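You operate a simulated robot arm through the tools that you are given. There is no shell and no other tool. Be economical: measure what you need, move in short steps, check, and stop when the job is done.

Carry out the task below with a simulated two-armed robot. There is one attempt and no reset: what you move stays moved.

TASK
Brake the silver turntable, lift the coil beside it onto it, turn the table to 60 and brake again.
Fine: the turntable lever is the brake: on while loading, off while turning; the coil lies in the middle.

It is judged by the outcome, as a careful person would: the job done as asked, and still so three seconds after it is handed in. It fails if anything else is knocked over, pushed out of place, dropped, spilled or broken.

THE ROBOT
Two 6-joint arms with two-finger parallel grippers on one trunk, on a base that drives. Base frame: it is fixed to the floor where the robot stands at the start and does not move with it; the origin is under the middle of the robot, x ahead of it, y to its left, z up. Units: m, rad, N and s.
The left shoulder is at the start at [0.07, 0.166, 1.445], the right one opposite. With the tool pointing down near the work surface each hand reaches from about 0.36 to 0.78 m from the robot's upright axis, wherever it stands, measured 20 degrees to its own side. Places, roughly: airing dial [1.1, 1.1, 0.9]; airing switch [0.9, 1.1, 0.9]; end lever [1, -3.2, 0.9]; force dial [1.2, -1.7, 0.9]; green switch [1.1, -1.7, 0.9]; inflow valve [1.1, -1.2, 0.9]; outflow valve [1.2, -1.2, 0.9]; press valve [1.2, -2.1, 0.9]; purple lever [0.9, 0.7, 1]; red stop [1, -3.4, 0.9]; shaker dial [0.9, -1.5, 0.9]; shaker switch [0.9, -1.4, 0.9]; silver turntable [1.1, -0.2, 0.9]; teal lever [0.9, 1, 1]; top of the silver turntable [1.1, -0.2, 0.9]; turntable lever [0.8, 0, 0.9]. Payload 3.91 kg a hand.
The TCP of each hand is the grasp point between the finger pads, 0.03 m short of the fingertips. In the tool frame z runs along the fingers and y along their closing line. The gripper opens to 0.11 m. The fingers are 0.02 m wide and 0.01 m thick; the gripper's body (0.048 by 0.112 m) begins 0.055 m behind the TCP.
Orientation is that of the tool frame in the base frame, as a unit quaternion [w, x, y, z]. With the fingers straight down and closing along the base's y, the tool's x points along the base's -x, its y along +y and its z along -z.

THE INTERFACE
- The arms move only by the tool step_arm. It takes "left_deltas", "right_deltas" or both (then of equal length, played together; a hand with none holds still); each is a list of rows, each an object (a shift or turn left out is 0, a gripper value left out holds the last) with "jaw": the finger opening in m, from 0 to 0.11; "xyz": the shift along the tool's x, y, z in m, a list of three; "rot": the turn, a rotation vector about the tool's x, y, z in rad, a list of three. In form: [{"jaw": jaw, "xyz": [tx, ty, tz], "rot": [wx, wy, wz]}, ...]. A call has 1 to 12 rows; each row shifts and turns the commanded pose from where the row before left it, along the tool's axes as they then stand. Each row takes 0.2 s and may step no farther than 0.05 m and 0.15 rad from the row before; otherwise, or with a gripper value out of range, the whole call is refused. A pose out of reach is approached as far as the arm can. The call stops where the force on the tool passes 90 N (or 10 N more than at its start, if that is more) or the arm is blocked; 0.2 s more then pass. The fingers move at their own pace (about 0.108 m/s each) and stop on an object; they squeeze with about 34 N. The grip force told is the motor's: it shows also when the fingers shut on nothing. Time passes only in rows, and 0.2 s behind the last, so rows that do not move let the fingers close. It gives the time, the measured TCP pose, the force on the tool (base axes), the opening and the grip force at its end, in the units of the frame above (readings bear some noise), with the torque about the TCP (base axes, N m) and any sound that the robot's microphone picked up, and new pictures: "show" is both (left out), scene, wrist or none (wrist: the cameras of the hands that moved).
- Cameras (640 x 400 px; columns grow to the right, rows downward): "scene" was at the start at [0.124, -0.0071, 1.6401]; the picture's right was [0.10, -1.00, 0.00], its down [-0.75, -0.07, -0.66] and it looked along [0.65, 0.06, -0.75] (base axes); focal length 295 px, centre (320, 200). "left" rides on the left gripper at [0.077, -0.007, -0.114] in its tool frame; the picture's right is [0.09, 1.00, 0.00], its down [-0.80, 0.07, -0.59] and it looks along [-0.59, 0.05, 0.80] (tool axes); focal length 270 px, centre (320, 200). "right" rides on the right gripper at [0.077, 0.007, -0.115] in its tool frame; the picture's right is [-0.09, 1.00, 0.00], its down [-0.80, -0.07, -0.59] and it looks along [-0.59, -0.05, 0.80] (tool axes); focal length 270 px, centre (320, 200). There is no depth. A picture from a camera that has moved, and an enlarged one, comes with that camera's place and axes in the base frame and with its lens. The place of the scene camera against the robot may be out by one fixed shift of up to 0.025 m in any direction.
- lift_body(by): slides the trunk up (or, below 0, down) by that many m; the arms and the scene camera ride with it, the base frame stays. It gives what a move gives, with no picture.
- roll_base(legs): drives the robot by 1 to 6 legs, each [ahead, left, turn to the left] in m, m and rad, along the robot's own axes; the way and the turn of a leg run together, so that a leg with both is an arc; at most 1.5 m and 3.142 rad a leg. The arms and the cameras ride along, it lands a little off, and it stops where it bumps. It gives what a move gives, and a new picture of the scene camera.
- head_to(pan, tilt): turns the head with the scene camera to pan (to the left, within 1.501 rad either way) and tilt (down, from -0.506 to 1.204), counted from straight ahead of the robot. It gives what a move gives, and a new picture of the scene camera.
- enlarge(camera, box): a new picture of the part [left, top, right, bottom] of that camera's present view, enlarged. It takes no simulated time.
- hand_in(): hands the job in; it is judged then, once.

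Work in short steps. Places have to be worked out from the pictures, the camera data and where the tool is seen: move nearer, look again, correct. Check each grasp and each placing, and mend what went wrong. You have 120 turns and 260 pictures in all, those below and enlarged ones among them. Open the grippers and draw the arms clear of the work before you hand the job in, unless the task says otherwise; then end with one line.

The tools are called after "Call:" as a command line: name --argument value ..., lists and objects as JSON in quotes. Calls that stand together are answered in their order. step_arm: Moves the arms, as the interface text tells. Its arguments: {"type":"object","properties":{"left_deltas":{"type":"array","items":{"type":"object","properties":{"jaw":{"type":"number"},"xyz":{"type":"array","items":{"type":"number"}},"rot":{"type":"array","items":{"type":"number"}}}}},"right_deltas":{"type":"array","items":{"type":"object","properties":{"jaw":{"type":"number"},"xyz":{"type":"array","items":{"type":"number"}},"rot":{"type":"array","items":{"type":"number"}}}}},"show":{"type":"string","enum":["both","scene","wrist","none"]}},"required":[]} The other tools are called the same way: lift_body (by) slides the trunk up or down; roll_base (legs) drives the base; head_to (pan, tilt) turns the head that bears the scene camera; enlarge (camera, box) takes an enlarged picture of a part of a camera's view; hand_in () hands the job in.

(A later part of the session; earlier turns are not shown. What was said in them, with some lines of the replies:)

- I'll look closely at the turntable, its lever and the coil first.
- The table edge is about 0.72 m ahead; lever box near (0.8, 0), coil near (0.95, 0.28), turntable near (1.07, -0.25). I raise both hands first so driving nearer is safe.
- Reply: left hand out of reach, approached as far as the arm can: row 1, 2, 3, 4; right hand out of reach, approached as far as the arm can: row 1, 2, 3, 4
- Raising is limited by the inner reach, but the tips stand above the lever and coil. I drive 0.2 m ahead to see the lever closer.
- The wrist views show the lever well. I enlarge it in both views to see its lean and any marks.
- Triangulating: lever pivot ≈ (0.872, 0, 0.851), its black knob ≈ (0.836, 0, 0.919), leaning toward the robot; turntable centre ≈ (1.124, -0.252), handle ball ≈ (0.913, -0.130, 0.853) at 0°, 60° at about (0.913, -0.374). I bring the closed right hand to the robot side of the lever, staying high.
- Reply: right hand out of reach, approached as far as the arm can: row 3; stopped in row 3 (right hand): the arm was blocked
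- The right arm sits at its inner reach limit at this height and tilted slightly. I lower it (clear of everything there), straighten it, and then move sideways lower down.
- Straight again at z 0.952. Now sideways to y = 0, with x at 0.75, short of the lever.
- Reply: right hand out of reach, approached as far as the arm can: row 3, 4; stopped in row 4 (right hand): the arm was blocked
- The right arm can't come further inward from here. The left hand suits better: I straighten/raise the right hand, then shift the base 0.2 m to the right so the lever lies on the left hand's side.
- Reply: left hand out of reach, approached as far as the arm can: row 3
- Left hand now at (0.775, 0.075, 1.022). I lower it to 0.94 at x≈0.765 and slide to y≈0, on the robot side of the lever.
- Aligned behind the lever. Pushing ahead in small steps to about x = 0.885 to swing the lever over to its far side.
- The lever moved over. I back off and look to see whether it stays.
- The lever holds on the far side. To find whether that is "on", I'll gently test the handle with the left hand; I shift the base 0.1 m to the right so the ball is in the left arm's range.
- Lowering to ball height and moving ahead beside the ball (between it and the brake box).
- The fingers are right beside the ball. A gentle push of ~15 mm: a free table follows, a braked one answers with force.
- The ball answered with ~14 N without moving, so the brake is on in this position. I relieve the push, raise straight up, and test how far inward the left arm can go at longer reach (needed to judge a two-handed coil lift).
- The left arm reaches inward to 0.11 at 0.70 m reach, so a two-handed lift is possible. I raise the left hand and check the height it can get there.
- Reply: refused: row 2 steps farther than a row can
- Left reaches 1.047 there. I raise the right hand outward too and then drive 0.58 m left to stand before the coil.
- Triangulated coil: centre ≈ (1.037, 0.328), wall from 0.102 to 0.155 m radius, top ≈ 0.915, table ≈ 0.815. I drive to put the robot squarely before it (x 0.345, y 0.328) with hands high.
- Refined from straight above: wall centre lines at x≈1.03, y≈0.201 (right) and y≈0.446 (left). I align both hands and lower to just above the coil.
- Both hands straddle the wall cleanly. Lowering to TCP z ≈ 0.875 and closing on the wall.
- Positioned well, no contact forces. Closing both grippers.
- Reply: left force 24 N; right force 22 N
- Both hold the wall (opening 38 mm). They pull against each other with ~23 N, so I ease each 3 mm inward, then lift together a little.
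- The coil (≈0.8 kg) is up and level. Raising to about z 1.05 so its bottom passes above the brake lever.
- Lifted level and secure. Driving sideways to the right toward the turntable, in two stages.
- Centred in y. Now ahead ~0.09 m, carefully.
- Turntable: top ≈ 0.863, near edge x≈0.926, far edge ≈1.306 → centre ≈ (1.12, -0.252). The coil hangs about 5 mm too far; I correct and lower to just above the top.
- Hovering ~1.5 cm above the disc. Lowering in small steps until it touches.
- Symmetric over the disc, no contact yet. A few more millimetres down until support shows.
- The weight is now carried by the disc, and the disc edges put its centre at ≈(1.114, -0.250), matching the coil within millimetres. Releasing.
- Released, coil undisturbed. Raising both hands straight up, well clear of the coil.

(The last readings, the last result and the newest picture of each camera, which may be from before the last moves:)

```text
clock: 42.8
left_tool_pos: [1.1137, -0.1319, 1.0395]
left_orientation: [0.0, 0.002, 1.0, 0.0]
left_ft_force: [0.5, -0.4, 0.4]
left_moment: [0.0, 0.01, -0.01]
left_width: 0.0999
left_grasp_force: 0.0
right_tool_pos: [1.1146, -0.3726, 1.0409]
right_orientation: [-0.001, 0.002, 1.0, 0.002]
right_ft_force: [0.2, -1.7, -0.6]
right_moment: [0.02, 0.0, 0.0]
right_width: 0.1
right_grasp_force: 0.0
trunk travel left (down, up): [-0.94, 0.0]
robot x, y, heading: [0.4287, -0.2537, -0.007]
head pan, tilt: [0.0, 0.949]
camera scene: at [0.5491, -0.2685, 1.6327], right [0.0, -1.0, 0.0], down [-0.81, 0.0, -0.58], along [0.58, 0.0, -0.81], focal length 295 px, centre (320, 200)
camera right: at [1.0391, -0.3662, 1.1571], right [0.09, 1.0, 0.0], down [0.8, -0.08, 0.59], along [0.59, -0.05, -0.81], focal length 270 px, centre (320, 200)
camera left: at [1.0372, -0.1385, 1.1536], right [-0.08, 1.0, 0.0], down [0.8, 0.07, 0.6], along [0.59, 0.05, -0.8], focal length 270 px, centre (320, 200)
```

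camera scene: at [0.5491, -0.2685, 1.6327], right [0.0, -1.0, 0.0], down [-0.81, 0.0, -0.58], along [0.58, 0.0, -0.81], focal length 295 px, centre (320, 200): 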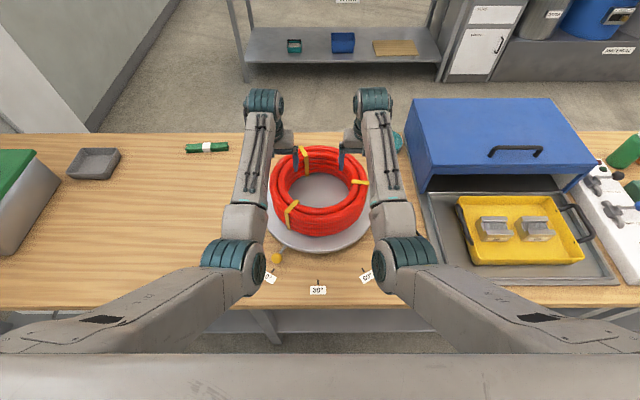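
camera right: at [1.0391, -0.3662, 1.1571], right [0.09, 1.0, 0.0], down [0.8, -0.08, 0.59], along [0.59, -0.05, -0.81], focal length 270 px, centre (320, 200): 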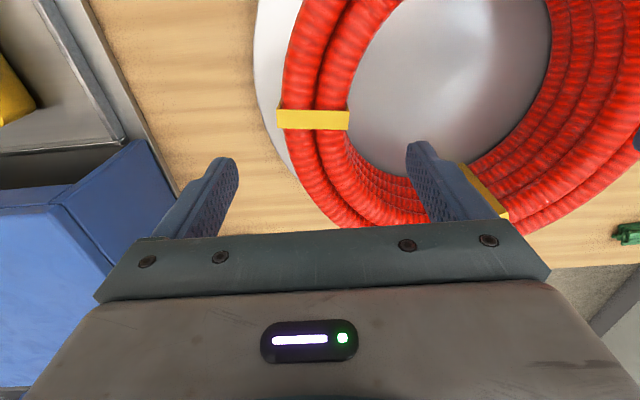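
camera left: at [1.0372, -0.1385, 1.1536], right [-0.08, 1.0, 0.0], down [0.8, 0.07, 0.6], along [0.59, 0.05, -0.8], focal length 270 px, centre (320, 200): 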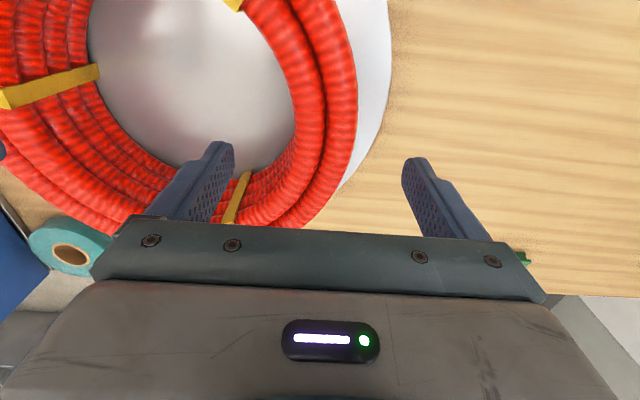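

The coil sits centred on the disc. Now brake off: I back the base 0.18 m and swing the closed left hand to the far side of the lever knob (now near x 0.908, y 0).

Call:
roll_base --legs '[[-0.18, 0, 0]]'

Call:
step_arm --left_deltas '[{"jaw": 0, "xyz": [0, 0.045, 0]}, {"xyz": [-0.008, 0.045, 0]}, {"xyz": [-0.01, 0.042, 0]}]' --right_deltas '[{"jaw": 0}, {"jaw": 0}, {"jaw": 0}]'

```text
clock: 44.3
left_tool_pos: [0.937, -0.1319, 1.0363]
left_orientation: [0.0, 0.002, 1.0, 0.001]
left_ft_force: [0.8, -0.4, 0.2]
left_moment: [-0.02, 0.03, -0.02]
left_width: 0.0999
left_grasp_force: 0.0
right_tool_pos: [0.9383, -0.3712, 1.0383]
right_orientation: [-0.004, 0.002, 1.0, 0.002]
right_ft_force: [0.9, 0.4, -0.4]
right_moment: [0.01, 0.03, 0.02]
right_width: 0.0999
right_grasp_force: 0.0
trunk travel left (down, up): [-0.94, 0.0]
robot x, y, heading: [0.2534, -0.2557, -0.0]
head pan, tilt: [0.0, 0.949]
camera scene: at [0.3745, -0.2676, 1.6323], right [-0.01, -1.0, 0.0], down [-0.82, 0.0, -0.58], along [0.58, 0.0, -0.82], focal length 295 px, centre (320, 200)
```

scene: 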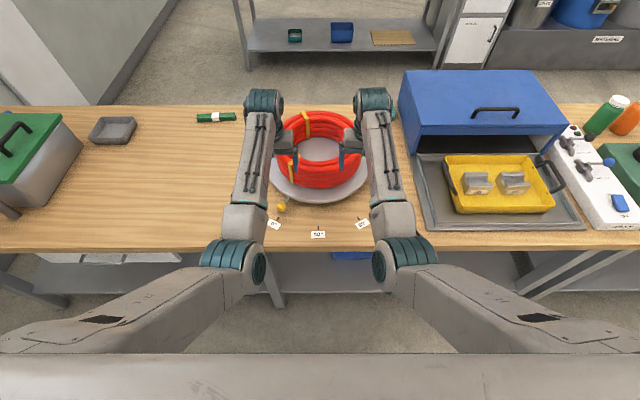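

```text
clock: 45.1
left_tool_pos: [0.9532, 0.0019, 1.0398]
left_orientation: [0.001, 0.002, 1.0, -0.001]
left_ft_force: [0.5, 0.3, 0.1]
left_moment: [-0.01, -0.04, -0.01]
left_width: 0.0
left_grasp_force: 33.7
right_tool_pos: [0.9352, -0.3703, 1.0418]
right_orientation: [-0.002, 0.003, 1.0, 0.0]
right_ft_force: [0.4, 0.3, -1.2]
right_moment: [0.01, -0.01, -0.01]
right_width: 0.0002
right_grasp_force: 34.3
trunk travel left (down, up): [-0.94, 0.0]
robot x, y, heading: [0.2495, -0.2512, -0.003]
head pan, tilt: [0.0, 0.949]
camera scene: at [0.369, -0.2661, 1.6329], right [-0.01, -1.0, 0.0], down [-0.81, 0.0, -0.58], along [0.58, 0.0, -0.81], focal length 295 px, centre (320, 200)
camera right: at [0.8592, -0.3648, 1.1573], right [0.09, 1.0, 0.0], down [0.8, -0.08, 0.59], along [0.59, -0.05, -0.81], focal length 270 px, centre (320, 200)
camera left: at [0.8764, -0.0049, 1.1533], right [-0.08, 1.0, 0.0], down [0.8, 0.07, 0.6], along [0.59, 0.05, -0.8], focal length 270 px, centre (320, 200)
```

scene: 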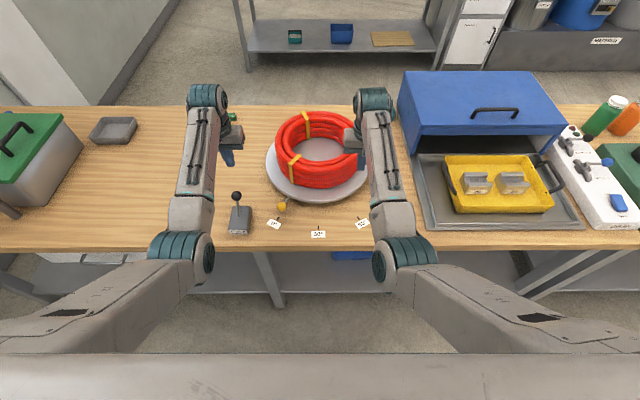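
right: 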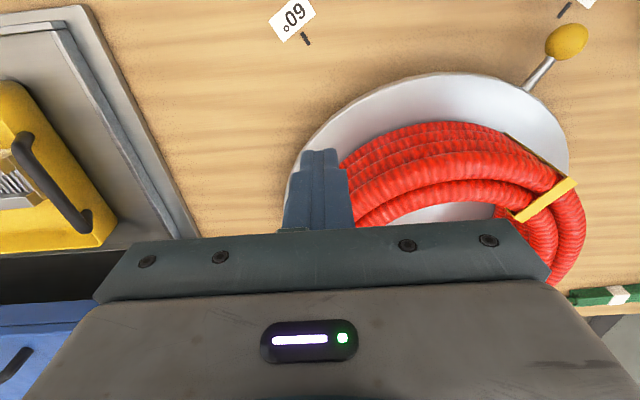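
left: 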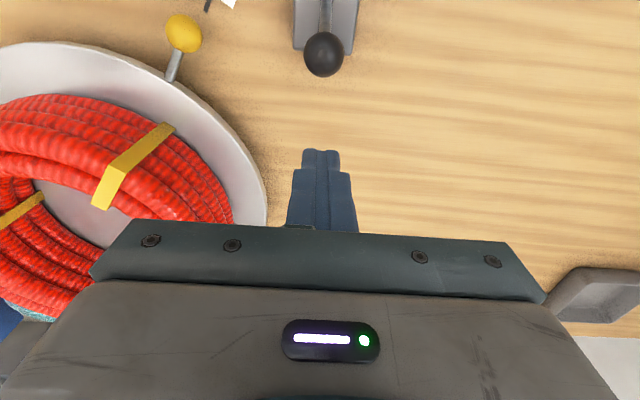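

Knob confirmed at (0.909, 0). The fingers are just beyond it; I lower to knob height and draw it toward the robot.

Call:
step_arm --left_deltas '[{"xyz": [0, 0, 0.035]}, {"xyz": [0, 0, 0.035]}, {"xyz": [0, 0, 0.033]}, {"xyz": [0.02, 0, 0]}, {"xyz": [0.02, 0, 0]}, {"xyz": [0.02, 0, 0]}, {"xyz": [0.02, 0, 0]}, {"xyz": [0.015, 0, 0]}]' --show "wrist"

```text
clock: 46.9
left_tool_pos: [0.8627, 0.0011, 0.9363]
left_orientation: [0.002, 0.001, 1.0, 0.001]
left_ft_force: [13.1, 0.6, 5.2]
left_moment: [-0.01, -0.22, -0.01]
left_width: 0.0
left_grasp_force: 34.2
right_tool_pos: [0.9397, -0.3728, 1.0384]
right_orientation: [-0.002, 0.003, 1.0, 0.001]
right_ft_force: [0.2, -0.1, 0.4]
right_moment: [0.03, 0.02, 0.03]
right_width: 0.0
right_grasp_force: 33.7
trunk travel left (down, up): [-0.94, 0.0]
robot x, y, heading: [0.2507, -0.253, -0.004]
head pan, tilt: [0.0, 0.949]
camera left: at [0.7861, -0.0053, 1.05], right [-0.08, 1.0, 0.0], down [0.8, 0.07, 0.6], along [0.59, 0.05, -0.8], focal length 270 px, centre (320, 200)
```

left: 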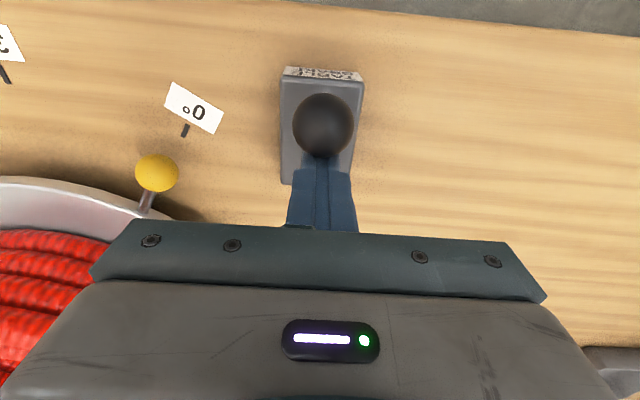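

The lever is against its near stop (brake off). I back off, raise the left hand, and move the base left so the ball comes under the right hand's workspace.

Call:
step_arm --left_deltas '[{"xyz": [-0.03, 0, 0]}, {"xyz": [-0.02, 0, -0.035]}, {"xyz": [0, 0, -0.035]}, {"xyz": [0, 0, -0.03]}]' --show "none"

Call:
roll_base --legs '[[-0.01, 0.233, 0]]'

Call:
step_arm --right_deltas '[{"jaw": 0.06}, {"jaw": 0.06}]'

```text
clock: 47.9
left_tool_pos: [0.9072, 0.0002, 1.0383]
left_orientation: [0.001, 0.003, 1.0, 0.001]
left_ft_force: [-0.5, -1.0, -0.6]
left_moment: [0.02, -0.04, 0.01]
left_width: 0.0001
left_grasp_force: 34.1
right_tool_pos: [0.9343, -0.3728, 1.0416]
right_orientation: [-0.001, 0.003, 1.0, 0.002]
right_ft_force: [1.0, 0.8, -0.5]
right_moment: [0.01, 0.0, 0.02]
right_width: 0.0001
right_grasp_force: 33.5
trunk travel left (down, up): [-0.94, 0.0]
robot x, y, heading: [0.2495, -0.2537, -0.004]
head pan, tilt: [0.0, 0.949]
```

```text
clock: 49.7
left_tool_pos: [0.8986, 0.2315, 1.037]
left_orientation: [0.0, 0.001, 1.0, 0.002]
left_ft_force: [0.0, -0.2, 0.8]
left_moment: [-0.01, -0.02, 0.0]
left_width: 0.0001
left_grasp_force: 34.0
right_tool_pos: [0.9269, -0.1401, 1.0411]
right_orientation: [-0.002, 0.001, 1.0, 0.003]
right_ft_force: [-0.2, -0.3, 0.0]
right_moment: [0.04, 0.03, -0.01]
right_width: 0.0
right_grasp_force: 33.4
trunk travel left (down, up): [-0.94, 0.0]
robot x, y, heading: [0.2428, -0.022, -0.004]
head pan, tilt: [0.0, 0.949]
camera scene: at [0.3602, -0.0391, 1.6329], right [0.0, -1.0, 0.0], down [-0.81, 0.0, -0.58], along [0.58, 0.0, -0.81], focal length 295 px, centre (320, 200)
```

scene: 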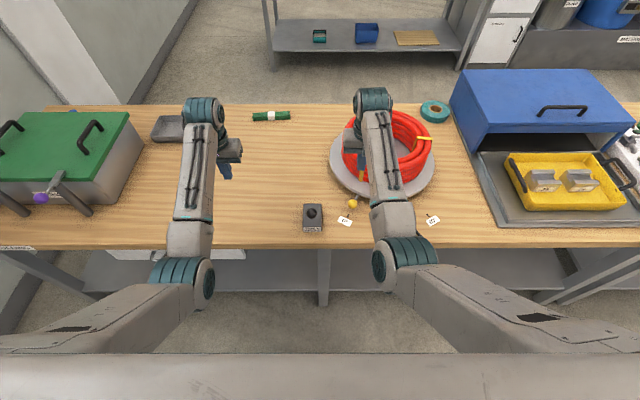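

```text
clock: 50.3
left_tool_pos: [0.8978, 0.2329, 1.0366]
left_orientation: [0.001, 0.001, 1.0, 0.002]
left_ft_force: [-0.6, -0.3, 0.0]
left_moment: [0.04, 0.0, 0.0]
left_width: 0.0
left_grasp_force: 34.1
right_tool_pos: [0.926, -0.1395, 1.0406]
right_orientation: [-0.001, 0.002, 1.0, 0.001]
right_ft_force: [-0.9, 0.3, 0.0]
right_moment: [0.01, 0.03, -0.03]
right_width: 0.0597
right_grasp_force: 0.0
trunk travel left (down, up): [-0.94, 0.0]
robot x, y, heading: [0.2424, -0.0195, -0.002]
head pan, tilt: [0.0, 0.949]
camera scene: at [0.3602, -0.0373, 1.6329], right [0.0, -1.0, 0.0], down [-0.81, 0.0, -0.58], along [0.58, 0.0, -0.81], focal length 295 px, centre (320, 200)
camera right: at [0.8505, -0.1341, 1.1568], right [0.09, 1.0, 0.0], down [0.8, -0.08, 0.59], along [0.59, -0.05, -0.81], focal length 270 px, centre (320, 200)
```

scene: 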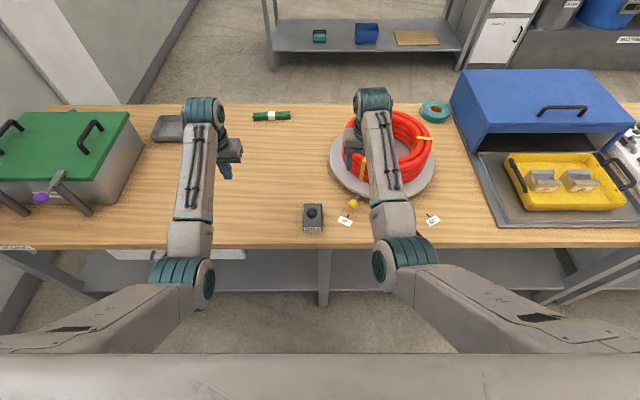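
right: 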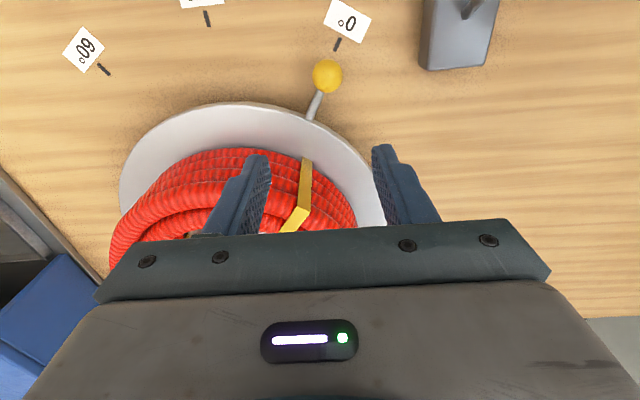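

Ball verified at (0.913, -0.130). I centre the open right hand over it and lower around it.

Call:
step_arm --right_deltas '[{"xyz": [0.015, 0.0095, 0.02]}, {"xyz": [0, 0, 0.045]}, {"xyz": [0, 0, 0.04]}, {"xyz": [0, 0, 0.03]}, {"xyz": [0, 0, 0.028]}]' --show "wrist"

```text
clock: 51.5
left_tool_pos: [0.8976, 0.2329, 1.0369]
left_orientation: [0.001, 0.001, 1.0, 0.001]
left_ft_force: [0.2, -0.3, 0.2]
left_moment: [0.0, 0.01, -0.02]
left_width: 0.0001
left_grasp_force: 33.8
right_tool_pos: [0.9109, -0.1296, 0.8765]
right_orientation: [-0.002, 0.002, 1.0, 0.001]
right_ft_force: [1.4, 0.0, -0.7]
right_moment: [0.0, -0.03, 0.01]
right_width: 0.0601
right_grasp_force: 0.1
trunk travel left (down, up): [-0.94, 0.0]
robot x, y, heading: [0.2419, -0.0197, -0.004]
head pan, tilt: [0.0, 0.949]
camera right: at [0.8343, -0.1232, 0.9931], right [0.09, 1.0, 0.0], down [0.8, -0.08, 0.59], along [0.59, -0.05, -0.81], focal length 270 px, centre (320, 200)
```

right: 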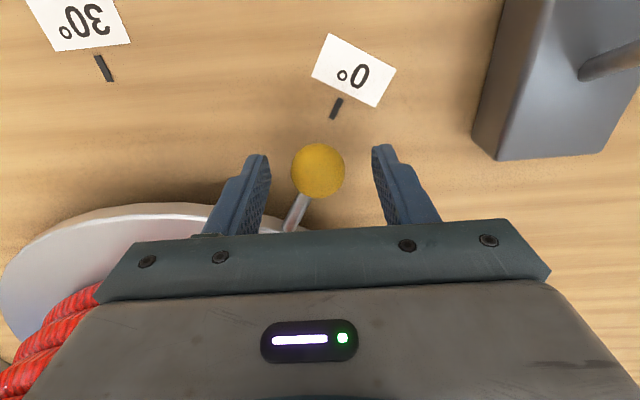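

The ball is between the fingers. Closing on it.

Call:
step_arm --right_deltas '[{"jaw": 0.025}, {"jaw": 0.025}]' --show "wrist"

```text
clock: 52.1
left_tool_pos: [0.8985, 0.2332, 1.0369]
left_orientation: [0.001, 0.001, 1.0, 0.002]
left_ft_force: [0.3, 0.1, -0.3]
left_moment: [-0.01, 0.0, -0.01]
left_width: 0.0
left_grasp_force: 33.7
right_tool_pos: [0.9113, -0.1292, 0.877]
right_orientation: [-0.002, 0.003, 1.0, 0.001]
right_ft_force: [0.4, -4.3, -4.5]
right_moment: [-0.28, -0.7, -0.13]
right_width: 0.0315
right_grasp_force: 44.9
trunk travel left (down, up): [-0.94, 0.0]
robot x, y, heading: [0.2422, -0.0181, -0.003]
head pan, tilt: [0.0, 0.949]
camera right: at [0.8344, -0.1244, 0.993], right [0.09, 1.0, 0.0], down [0.8, -0.08, 0.59], along [0.59, -0.05, -0.81], focal length 270 px, centre (320, 200)
```

right: 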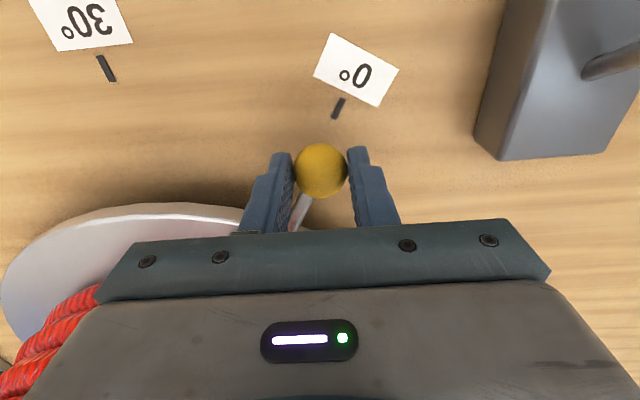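

Held at 31 mm. I turn along the arc (radius 0.244 about (1.124, -0.252)), the first 10° as a trial to feel the resistance.

Call:
step_arm --right_deltas '[{"xyz": [0.0098, -0.0189, 0]}, {"xyz": [0.0082, -0.0197, 0]}]' --show "wrist"

```text
clock: 52.7
left_tool_pos: [0.8979, 0.2328, 1.0364]
left_orientation: [0.0, 0.001, 1.0, 0.001]
left_ft_force: [0.0, -0.5, -0.1]
left_moment: [0.02, 0.0, -0.01]
left_width: 0.0
left_grasp_force: 33.8
right_tool_pos: [0.8915, -0.1674, 0.8763]
right_orientation: [-0.003, 0.001, 1.0, 0.003]
right_ft_force: [-4.6, 3.4, -5.1]
right_moment: [-0.09, -0.36, 0.39]
right_width: 0.0316
right_grasp_force: 45.2
trunk travel left (down, up): [-0.94, 0.0]
robot x, y, heading: [0.2409, -0.0222, -0.003]
head pan, tilt: [0.0, 0.949]
camera right: at [0.8156, -0.1619, 0.9933], right [0.09, 1.0, 0.0], down [0.8, -0.07, 0.59], along [0.59, -0.05, -0.81], focal length 270 px, centre (320, 200)
```

right: 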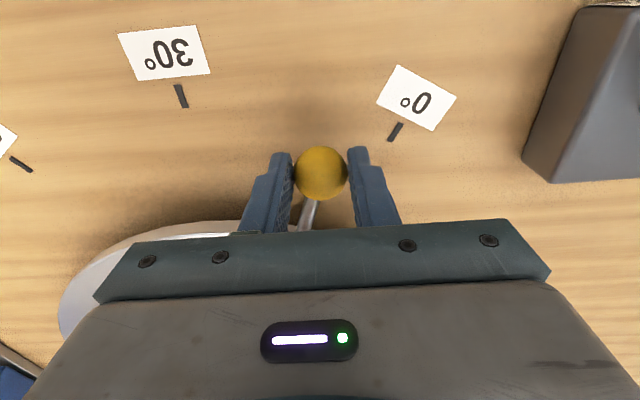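

The table turns freely (3–5 N), so the brake was indeed on before. Continuing along the arc to about -20°.

Call:
step_arm --right_deltas '[{"xyz": [0.0064, -0.0203, 0]}, {"xyz": [0.0046, -0.0208, 0]}, {"xyz": [0.0028, -0.0211, 0]}, {"xyz": [0.0009, -0.0213, 0]}, {"xyz": [-0.0009, -0.0213, 0]}, {"xyz": [-0.0028, -0.0211, 0]}, {"xyz": [-0.0046, -0.0208, 0]}, {"xyz": [-0.0064, -0.0203, 0]}]'

```text
clock: 54.5
left_tool_pos: [0.898, 0.2343, 1.037]
left_orientation: [0.001, 0.001, 1.0, 0.0]
left_ft_force: [0.3, -0.4, 0.1]
left_moment: [0.01, 0.0, -0.03]
left_width: 0.0
left_grasp_force: 34.1
right_tool_pos: [0.8937, -0.3357, 0.878]
right_orientation: [-0.001, 0.002, 1.0, 0.001]
right_ft_force: [1.2, 0.9, 1.2]
right_moment: [-0.04, 0.73, 0.26]
right_width: 0.0317
right_grasp_force: 45.6
trunk travel left (down, up): [-0.94, 0.0]
robot x, y, heading: [0.2414, -0.0195, -0.001]
head pan, tilt: [0.0, 0.949]
camera scene: at [0.3603, -0.0362, 1.6329], right [0.0, -1.0, 0.0], down [-0.81, 0.0, -0.58], along [0.58, 0.0, -0.81], focal length 295 px, centre (320, 200)
camera right: at [0.817, -0.3301, 0.9939], right [0.09, 1.0, 0.0], down [0.8, -0.08, 0.59], along [0.59, -0.05, -0.81], focal length 270 px, centre (320, 200)
```

scene: 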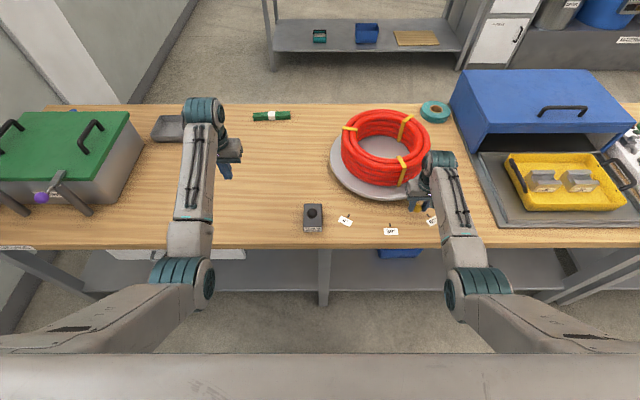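
right: 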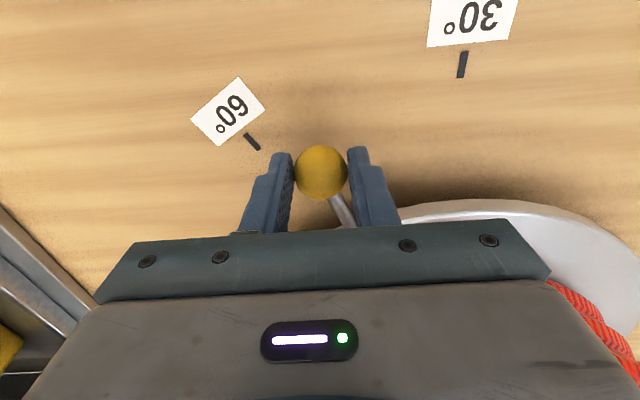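

On course at about 50°. The last 10° in smaller steps.

Call:
step_arm --right_deltas '[{"xyz": [-0.0041, -0.0099, 0]}, {"xyz": [-0.0041, -0.0098, 0]}, {"xyz": [-0.0049, -0.0095, 0]}, {"xyz": [-0.0049, -0.0094, 0]}, {"xyz": [0, 0, 0]}]' --show "wrist"

Call:
enlarge --camera "right" --box '[220, 80, 420, 240]'

```text
clock: 55.7
left_tool_pos: [0.8989, 0.2348, 1.0369]
left_orientation: [0.001, 0.001, 1.0, 0.001]
left_ft_force: [0.8, 0.1, -0.2]
left_moment: [0.0, 0.0, 0.03]
left_width: 0.0001
left_grasp_force: 34.1
right_tool_pos: [0.91, -0.3736, 0.8779]
right_orientation: [-0.001, 0.002, 1.0, 0.001]
right_ft_force: [0.7, 1.5, 4.8]
right_moment: [0.2, 0.49, 0.19]
right_width: 0.0313
right_grasp_force: 44.6
trunk travel left (down, up): [-0.94, 0.0]
robot x, y, heading: [0.2411, -0.0202, -0.004]
head pan, tilt: [0.0, 0.949]
camera right: at [0.8341, -0.3671, 0.9939], right [0.09, 1.0, 0.0], down [0.8, -0.08, 0.59], along [0.59, -0.05, -0.81], focal length 270 px, centre (320, 200)
```

right: 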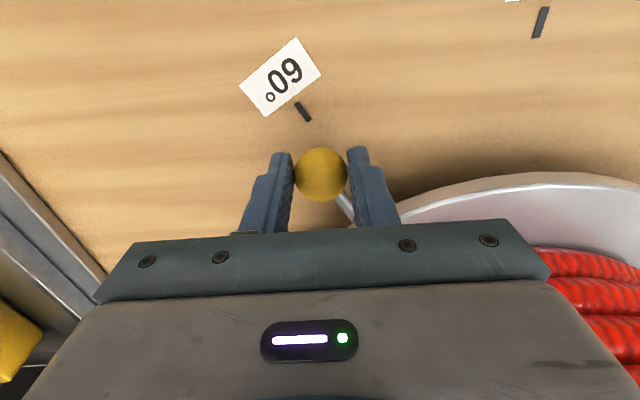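

```text
2.50 times, centred on (320, 160) of right
camera zoom: at [0.8341, -0.3671, 0.9939], right [0.09, 1.0, 0.0], down [0.8, -0.08, 0.59], along [0.59, -0.05, -0.81], focal length 676 px, centre (320, 300)
```

zoom: 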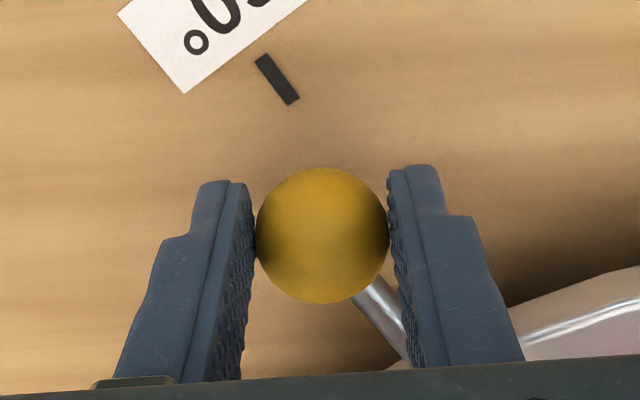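

The ball stands close to the 60° mark. I release it, raise the hand a little, and check the alignment unobstructed.

Call:
step_arm --right_deltas '[{"jaw": 0.06}, {"jaw": 0.06}, {"xyz": [0, 0, -0.04]}, {"xyz": [0, 0, -0.04]}, {"xyz": [0.03, 0, -0.03]}]' --show "both"

Call:
enlarge --camera "right" --box '[200, 40, 440, 200]'

Call:
enlarge --camera "scene" --box '[320, 100, 480, 250]'

```text
clock: 56.9
left_tool_pos: [0.8969, 0.2338, 1.0385]
left_orientation: [0.002, 0.001, 1.0, 0.001]
left_ft_force: [0.1, 0.6, 0.2]
left_moment: [0.0, 0.0, -0.01]
left_width: 0.0
left_grasp_force: 34.3
right_tool_pos: [0.8793, -0.3738, 0.987]
right_orientation: [-0.001, 0.003, 1.0, 0.001]
right_ft_force: [0.2, 0.0, 0.4]
right_moment: [0.02, 0.01, -0.02]
right_width: 0.0599
right_grasp_force: 0.1
trunk travel left (down, up): [-0.94, 0.0]
robot x, y, heading: [0.2383, -0.0178, -0.005]
head pan, tilt: [0.0, 0.949]
camera scene: at [0.3578, -0.0357, 1.633], right [0.0, -1.0, 0.0], down [-0.81, 0.0, -0.58], along [0.58, 0.0, -0.81], focal length 295 px, centre (320, 200)
camera right: at [0.8031, -0.3676, 1.1039], right [0.09, 1.0, 0.0], down [0.8, -0.08, 0.59], along [0.59, -0.05, -0.81], focal length 270 px, centre (320, 200)
```

scene: 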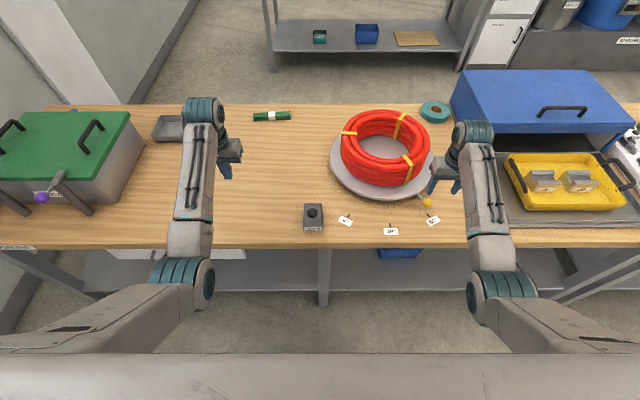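
right: 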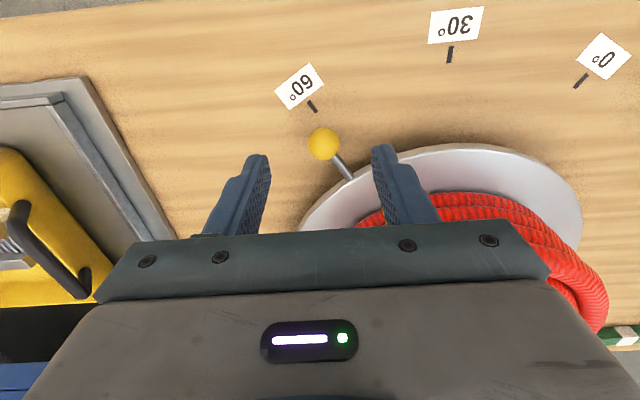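

```text
2.50 times, centred on (320, 120) of right
camera zoom: at [0.8031, -0.3676, 1.1039], right [0.09, 1.0, 0.0], down [0.8, -0.08, 0.59], along [0.59, -0.05, -0.81], focal length 676 px, centre (320, 400)
```

zoom: 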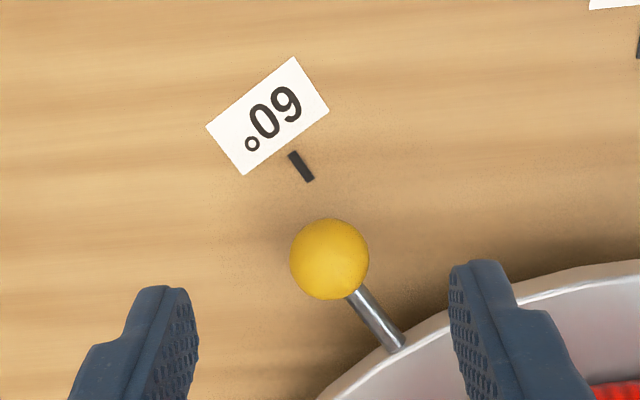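

```text
2.67 times, centred on (400, 175) of scene
camera zoom: at [0.3578, -0.0357, 1.633], right [0.0, -1.0, 0.0], down [-0.81, 0.0, -0.58], along [0.58, 0.0, -0.81], focal length 787 px, centre (107, 267)
```

zoom: 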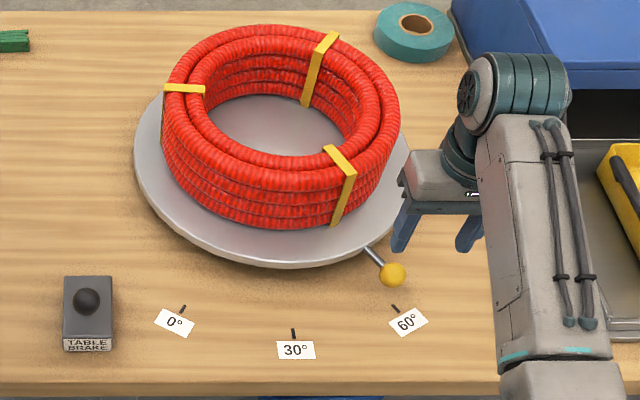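

The ball stands at the 60° mark within about a degree, and the coil is central. Now to re-brake: I pull the right hand back out of the way and bring the base to where the left hand earlier pushed the lever.

Call:
step_arm --right_deltas '[{"xyz": [0.04, 0.02, 0]}, {"xyz": [0.03, 0.03, 0.01]}, {"xyz": [0.0, 0.02, 0.01]}]' --show "none"

Call:
roll_base --legs '[[-0.04, -0.18, 0]]'

Call:
step_arm --left_deltas '[{"xyz": [0.035, 0, 0.03]}, {"xyz": [0.04, 0, 0.025]}, {"xyz": [0.02, 0, 0.045]}]'

```text
clock: 57.7
left_tool_pos: [0.8988, 0.2347, 1.0363]
left_orientation: [0.0, 0.001, 1.0, 0.001]
left_ft_force: [-0.1, 0.8, 0.1]
left_moment: [-0.01, 0.0, 0.04]
left_width: 0.0
left_grasp_force: 33.8
right_tool_pos: [0.8116, -0.3021, 0.9668]
right_orientation: [-0.002, 0.002, 1.0, 0.001]
right_ft_force: [0.1, 0.4, -0.9]
right_moment: [-0.01, 0.05, 0.01]
right_width: 0.06
right_grasp_force: 0.2
trunk travel left (down, up): [-0.94, 0.0]
robot x, y, heading: [0.2373, -0.0197, -0.003]
head pan, tilt: [0.0, 0.949]
```

```text
clock: 59.2
left_tool_pos: [0.8582, 0.0582, 1.035]
left_orientation: [-0.001, 0.0, 1.0, 0.0]
left_ft_force: [0.8, -0.4, 0.1]
left_moment: [-0.02, 0.01, -0.04]
left_width: 0.0
left_grasp_force: 34.3
right_tool_pos: [0.7715, -0.4774, 0.9685]
right_orientation: [-0.002, 0.002, 1.0, 0.001]
right_ft_force: [-0.1, -0.6, 0.2]
right_moment: [0.02, -0.01, 0.0]
right_width: 0.0599
right_grasp_force: 0.1
trunk travel left (down, up): [-0.94, 0.0]
robot x, y, heading: [0.2003, -0.1981, -0.004]
head pan, tilt: [0.0, 0.949]
camera scene: at [0.3205, -0.2093, 1.6327], right [0.0, -1.0, 0.0], down [-0.81, 0.0, -0.58], along [0.58, 0.0, -0.81], focal length 295 px, centre (320, 200)
```

scene: 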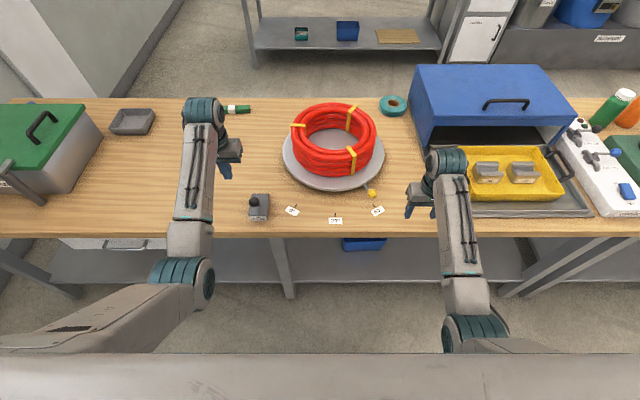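

```text
clock: 60.0
left_tool_pos: [0.7631, 0.0544, 0.9366]
left_orientation: [0.001, 0.0, 1.0, 0.002]
left_ft_force: [0.3, 0.8, 0.3]
left_moment: [0.03, -0.01, 0.0]
left_width: 0.0
left_grasp_force: 33.6
right_tool_pos: [0.7689, -0.4815, 0.9675]
right_orientation: [-0.002, 0.002, 1.0, 0.002]
right_ft_force: [0.3, -0.2, 0.2]
right_moment: [-0.01, 0.02, 0.03]
right_width: 0.0601
right_grasp_force: 0.1
trunk travel left (down, up): [-0.94, 0.0]
robot x, y, heading: [0.2035, -0.2004, -0.005]
head pan, tilt: [0.0, 0.949]
camera scene: at [0.319, -0.2149, 1.633], right [0.0, -1.0, 0.0], down [-0.81, 0.0, -0.58], along [0.58, 0.0, -0.81], focal length 295 px, centre (320, 200)
camera left: at [0.6869, 0.0485, 1.0508], right [-0.09, 1.0, 0.0], down [0.8, 0.07, 0.6], along [0.59, 0.05, -0.8], focal length 270 px, centre (320, 200)
```

scene: 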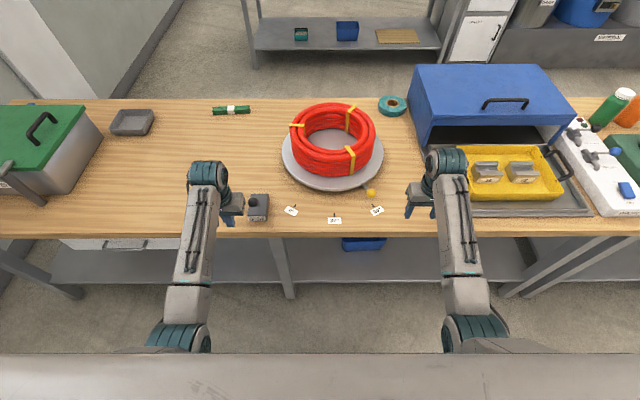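
left: 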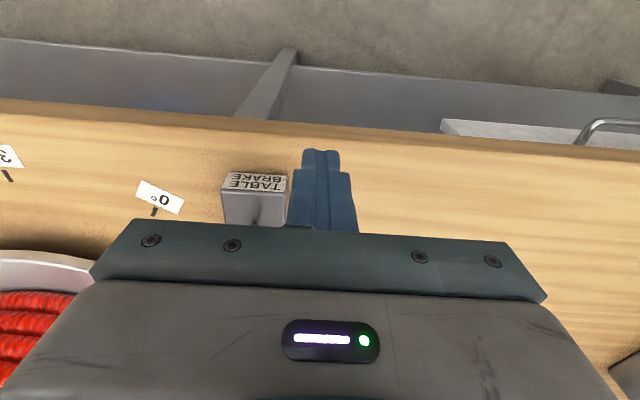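

In place behind the lever height-wise. Before braking, one last look at the pointer from this view.

Call:
enlarge --camera "scene" --box '[270, 90, 410, 230]'

```text
2.86 times, centred on (340, 160) of scene
camera zoom: at [0.319, -0.2149, 1.633], right [0.0, -1.0, 0.0], down [-0.81, 0.0, -0.58], along [0.58, 0.0, -0.81], focal length 843 px, centre (263, 314)
```

zoom: 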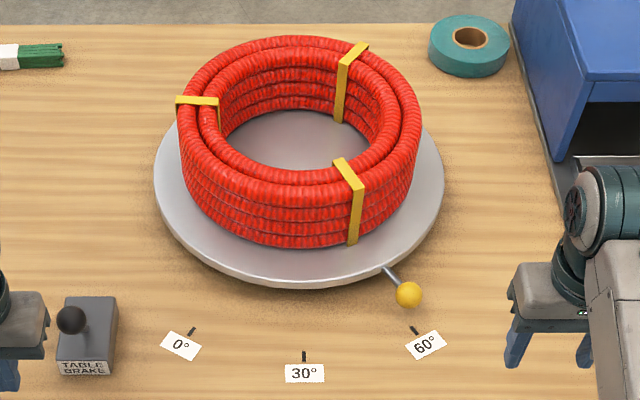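

Pointer at 60°, coil central. Sliding the left hand to y = 0 and pushing the lever away (brake on).

Call:
step_arm --left_deltas '[{"xyz": [0, -0.03, 0]}, {"xyz": [0, -0.024, 0]}, {"xyz": [-0.035, 0, 0]}, {"xyz": [-0.02, 0, 0]}, {"xyz": [-0.02, 0, 0]}, {"xyz": [-0.02, 0, 0]}, {"xyz": [-0.015, 0, 0]}, {"xyz": [-0.013, 0, 0]}]' --show "wrist"

```text
clock: 61.8
left_tool_pos: [0.8837, 0.0017, 0.9364]
left_orientation: [0.0, 0.0, 1.0, 0.0]
left_ft_force: [-3.7, 0.1, 1.6]
left_moment: [0.01, 0.06, -0.05]
left_width: 0.0
left_grasp_force: 34.0
right_tool_pos: [0.7682, -0.4818, 0.9684]
right_orientation: [-0.001, 0.002, 1.0, 0.002]
right_ft_force: [0.9, 0.2, -0.5]
right_moment: [-0.01, 0.0, 0.01]
right_width: 0.06
right_grasp_force: 0.0
trunk travel left (down, up): [-0.94, 0.0]
robot x, y, heading: [0.2015, -0.1988, -0.005]
head pan, tilt: [0.0, 0.949]
camera left: at [0.808, -0.0053, 1.0501], right [-0.09, 1.0, 0.0], down [0.8, 0.07, 0.59], along [0.59, 0.05, -0.8], focal length 270 px, centre (320, 200)
```

left: 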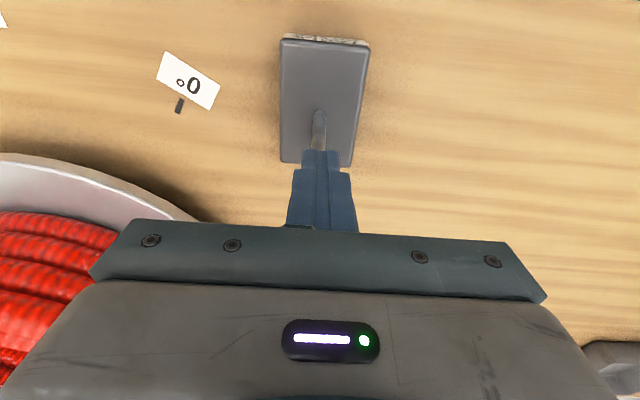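

Same end position as before; I nudge 4 mm more for firmness, then withdraw, raise, and open the grippers.

Call:
step_arm --left_deltas '[{"xyz": [-0.004, 0, 0]}, {"xyz": [0.04, 0, 0]}, {"xyz": [0.045, 0, 0]}, {"xyz": [0.04, 0, 0]}, {"jaw": 0.1, "xyz": [0, 0.03, 0]}, {"jaw": 0.1}]' --right_deltas '[{}, {}, {}, {}, {"jaw": 0.1}, {"jaw": 0.1}]' --show "none"

Call:
roll_base --legs '[[-0.2, 0, 0]]'

Call:
enlarge --camera "scene" --box '[220, 60, 420, 220]'

```text
clock: 63.2
left_tool_pos: [0.765, 0.0312, 0.936]
left_orientation: [0.0, 0.001, 1.0, 0.001]
left_ft_force: [0.2, 0.2, 0.1]
left_moment: [0.0, 0.01, 0.01]
left_width: 0.1001
left_grasp_force: 0.0
right_tool_pos: [0.7709, -0.4817, 0.9677]
right_orientation: [-0.002, 0.002, 1.0, 0.002]
right_ft_force: [-0.7, 0.2, -0.5]
right_moment: [0.03, -0.02, 0.0]
right_width: 0.0999
right_grasp_force: 0.1
trunk travel left (down, up): [-0.94, 0.0]
robot x, y, heading: [0.2032, -0.1999, 0.0]
head pan, tilt: [0.0, 0.949]
```

```text
clock: 64.8
left_tool_pos: [0.5662, 0.0326, 0.9345]
left_orientation: [0.0, 0.001, 1.0, 0.002]
left_ft_force: [1.0, 0.0, -0.7]
left_moment: [0.01, 0.03, 0.02]
left_width: 0.1001
left_grasp_force: 0.1
right_tool_pos: [0.5714, -0.4807, 0.9656]
right_orientation: [-0.003, 0.002, 1.0, 0.002]
right_ft_force: [0.6, 0.1, 0.5]
right_moment: [-0.01, 0.03, 0.02]
right_width: 0.1001
right_grasp_force: 0.1
trunk travel left (down, up): [-0.94, 0.0]
robot x, y, heading: [-0.0008, -0.1979, -0.003]
head pan, tilt: [0.0, 0.949]
camera scene: at [0.1221, -0.2131, 1.6324], right [0.0, -1.0, 0.0], down [-0.81, 0.0, -0.58], along [0.58, 0.0, -0.81], focal length 295 px, centre (320, 200)
```

scene: 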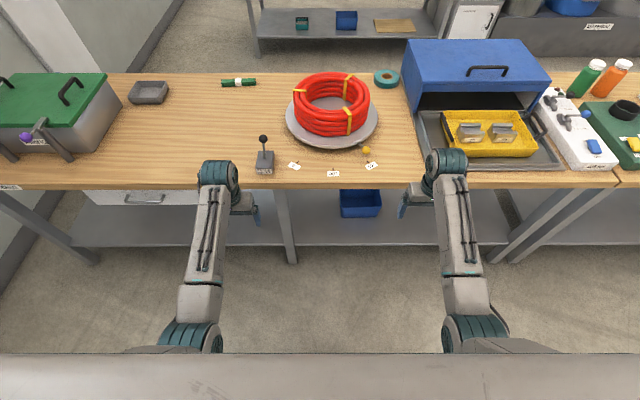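

```text
2.50 times, centred on (320, 140) of scene
camera zoom: at [0.1221, -0.2131, 1.6324], right [0.0, -1.0, 0.0], down [-0.81, 0.0, -0.58], along [0.58, 0.0, -0.81], focal length 738 px, centre (320, 350)
```

zoom: 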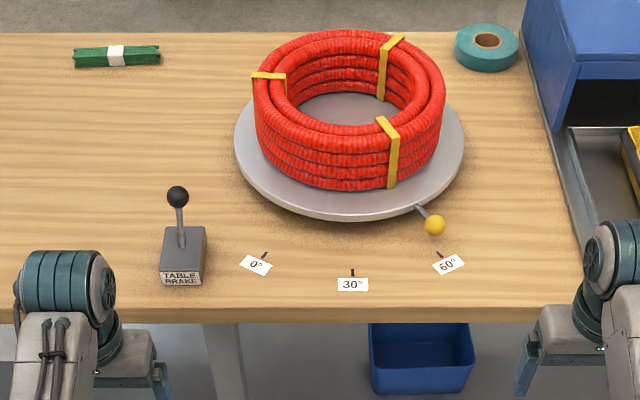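

The lever leans to the braked side, the pointer is at 60°, the coil lies central on the disc, and both arms are clear with open grippers. Handing in.

Call:
hand_in

```text
The job is handed in.
```

The turntable was braked, the red coil was set in its middle, and the table was turned to 60° (within about a degree by my measurement) and braked again. Nothing else was moved. Both arms are clear with the grippers open, and the job is handed in.
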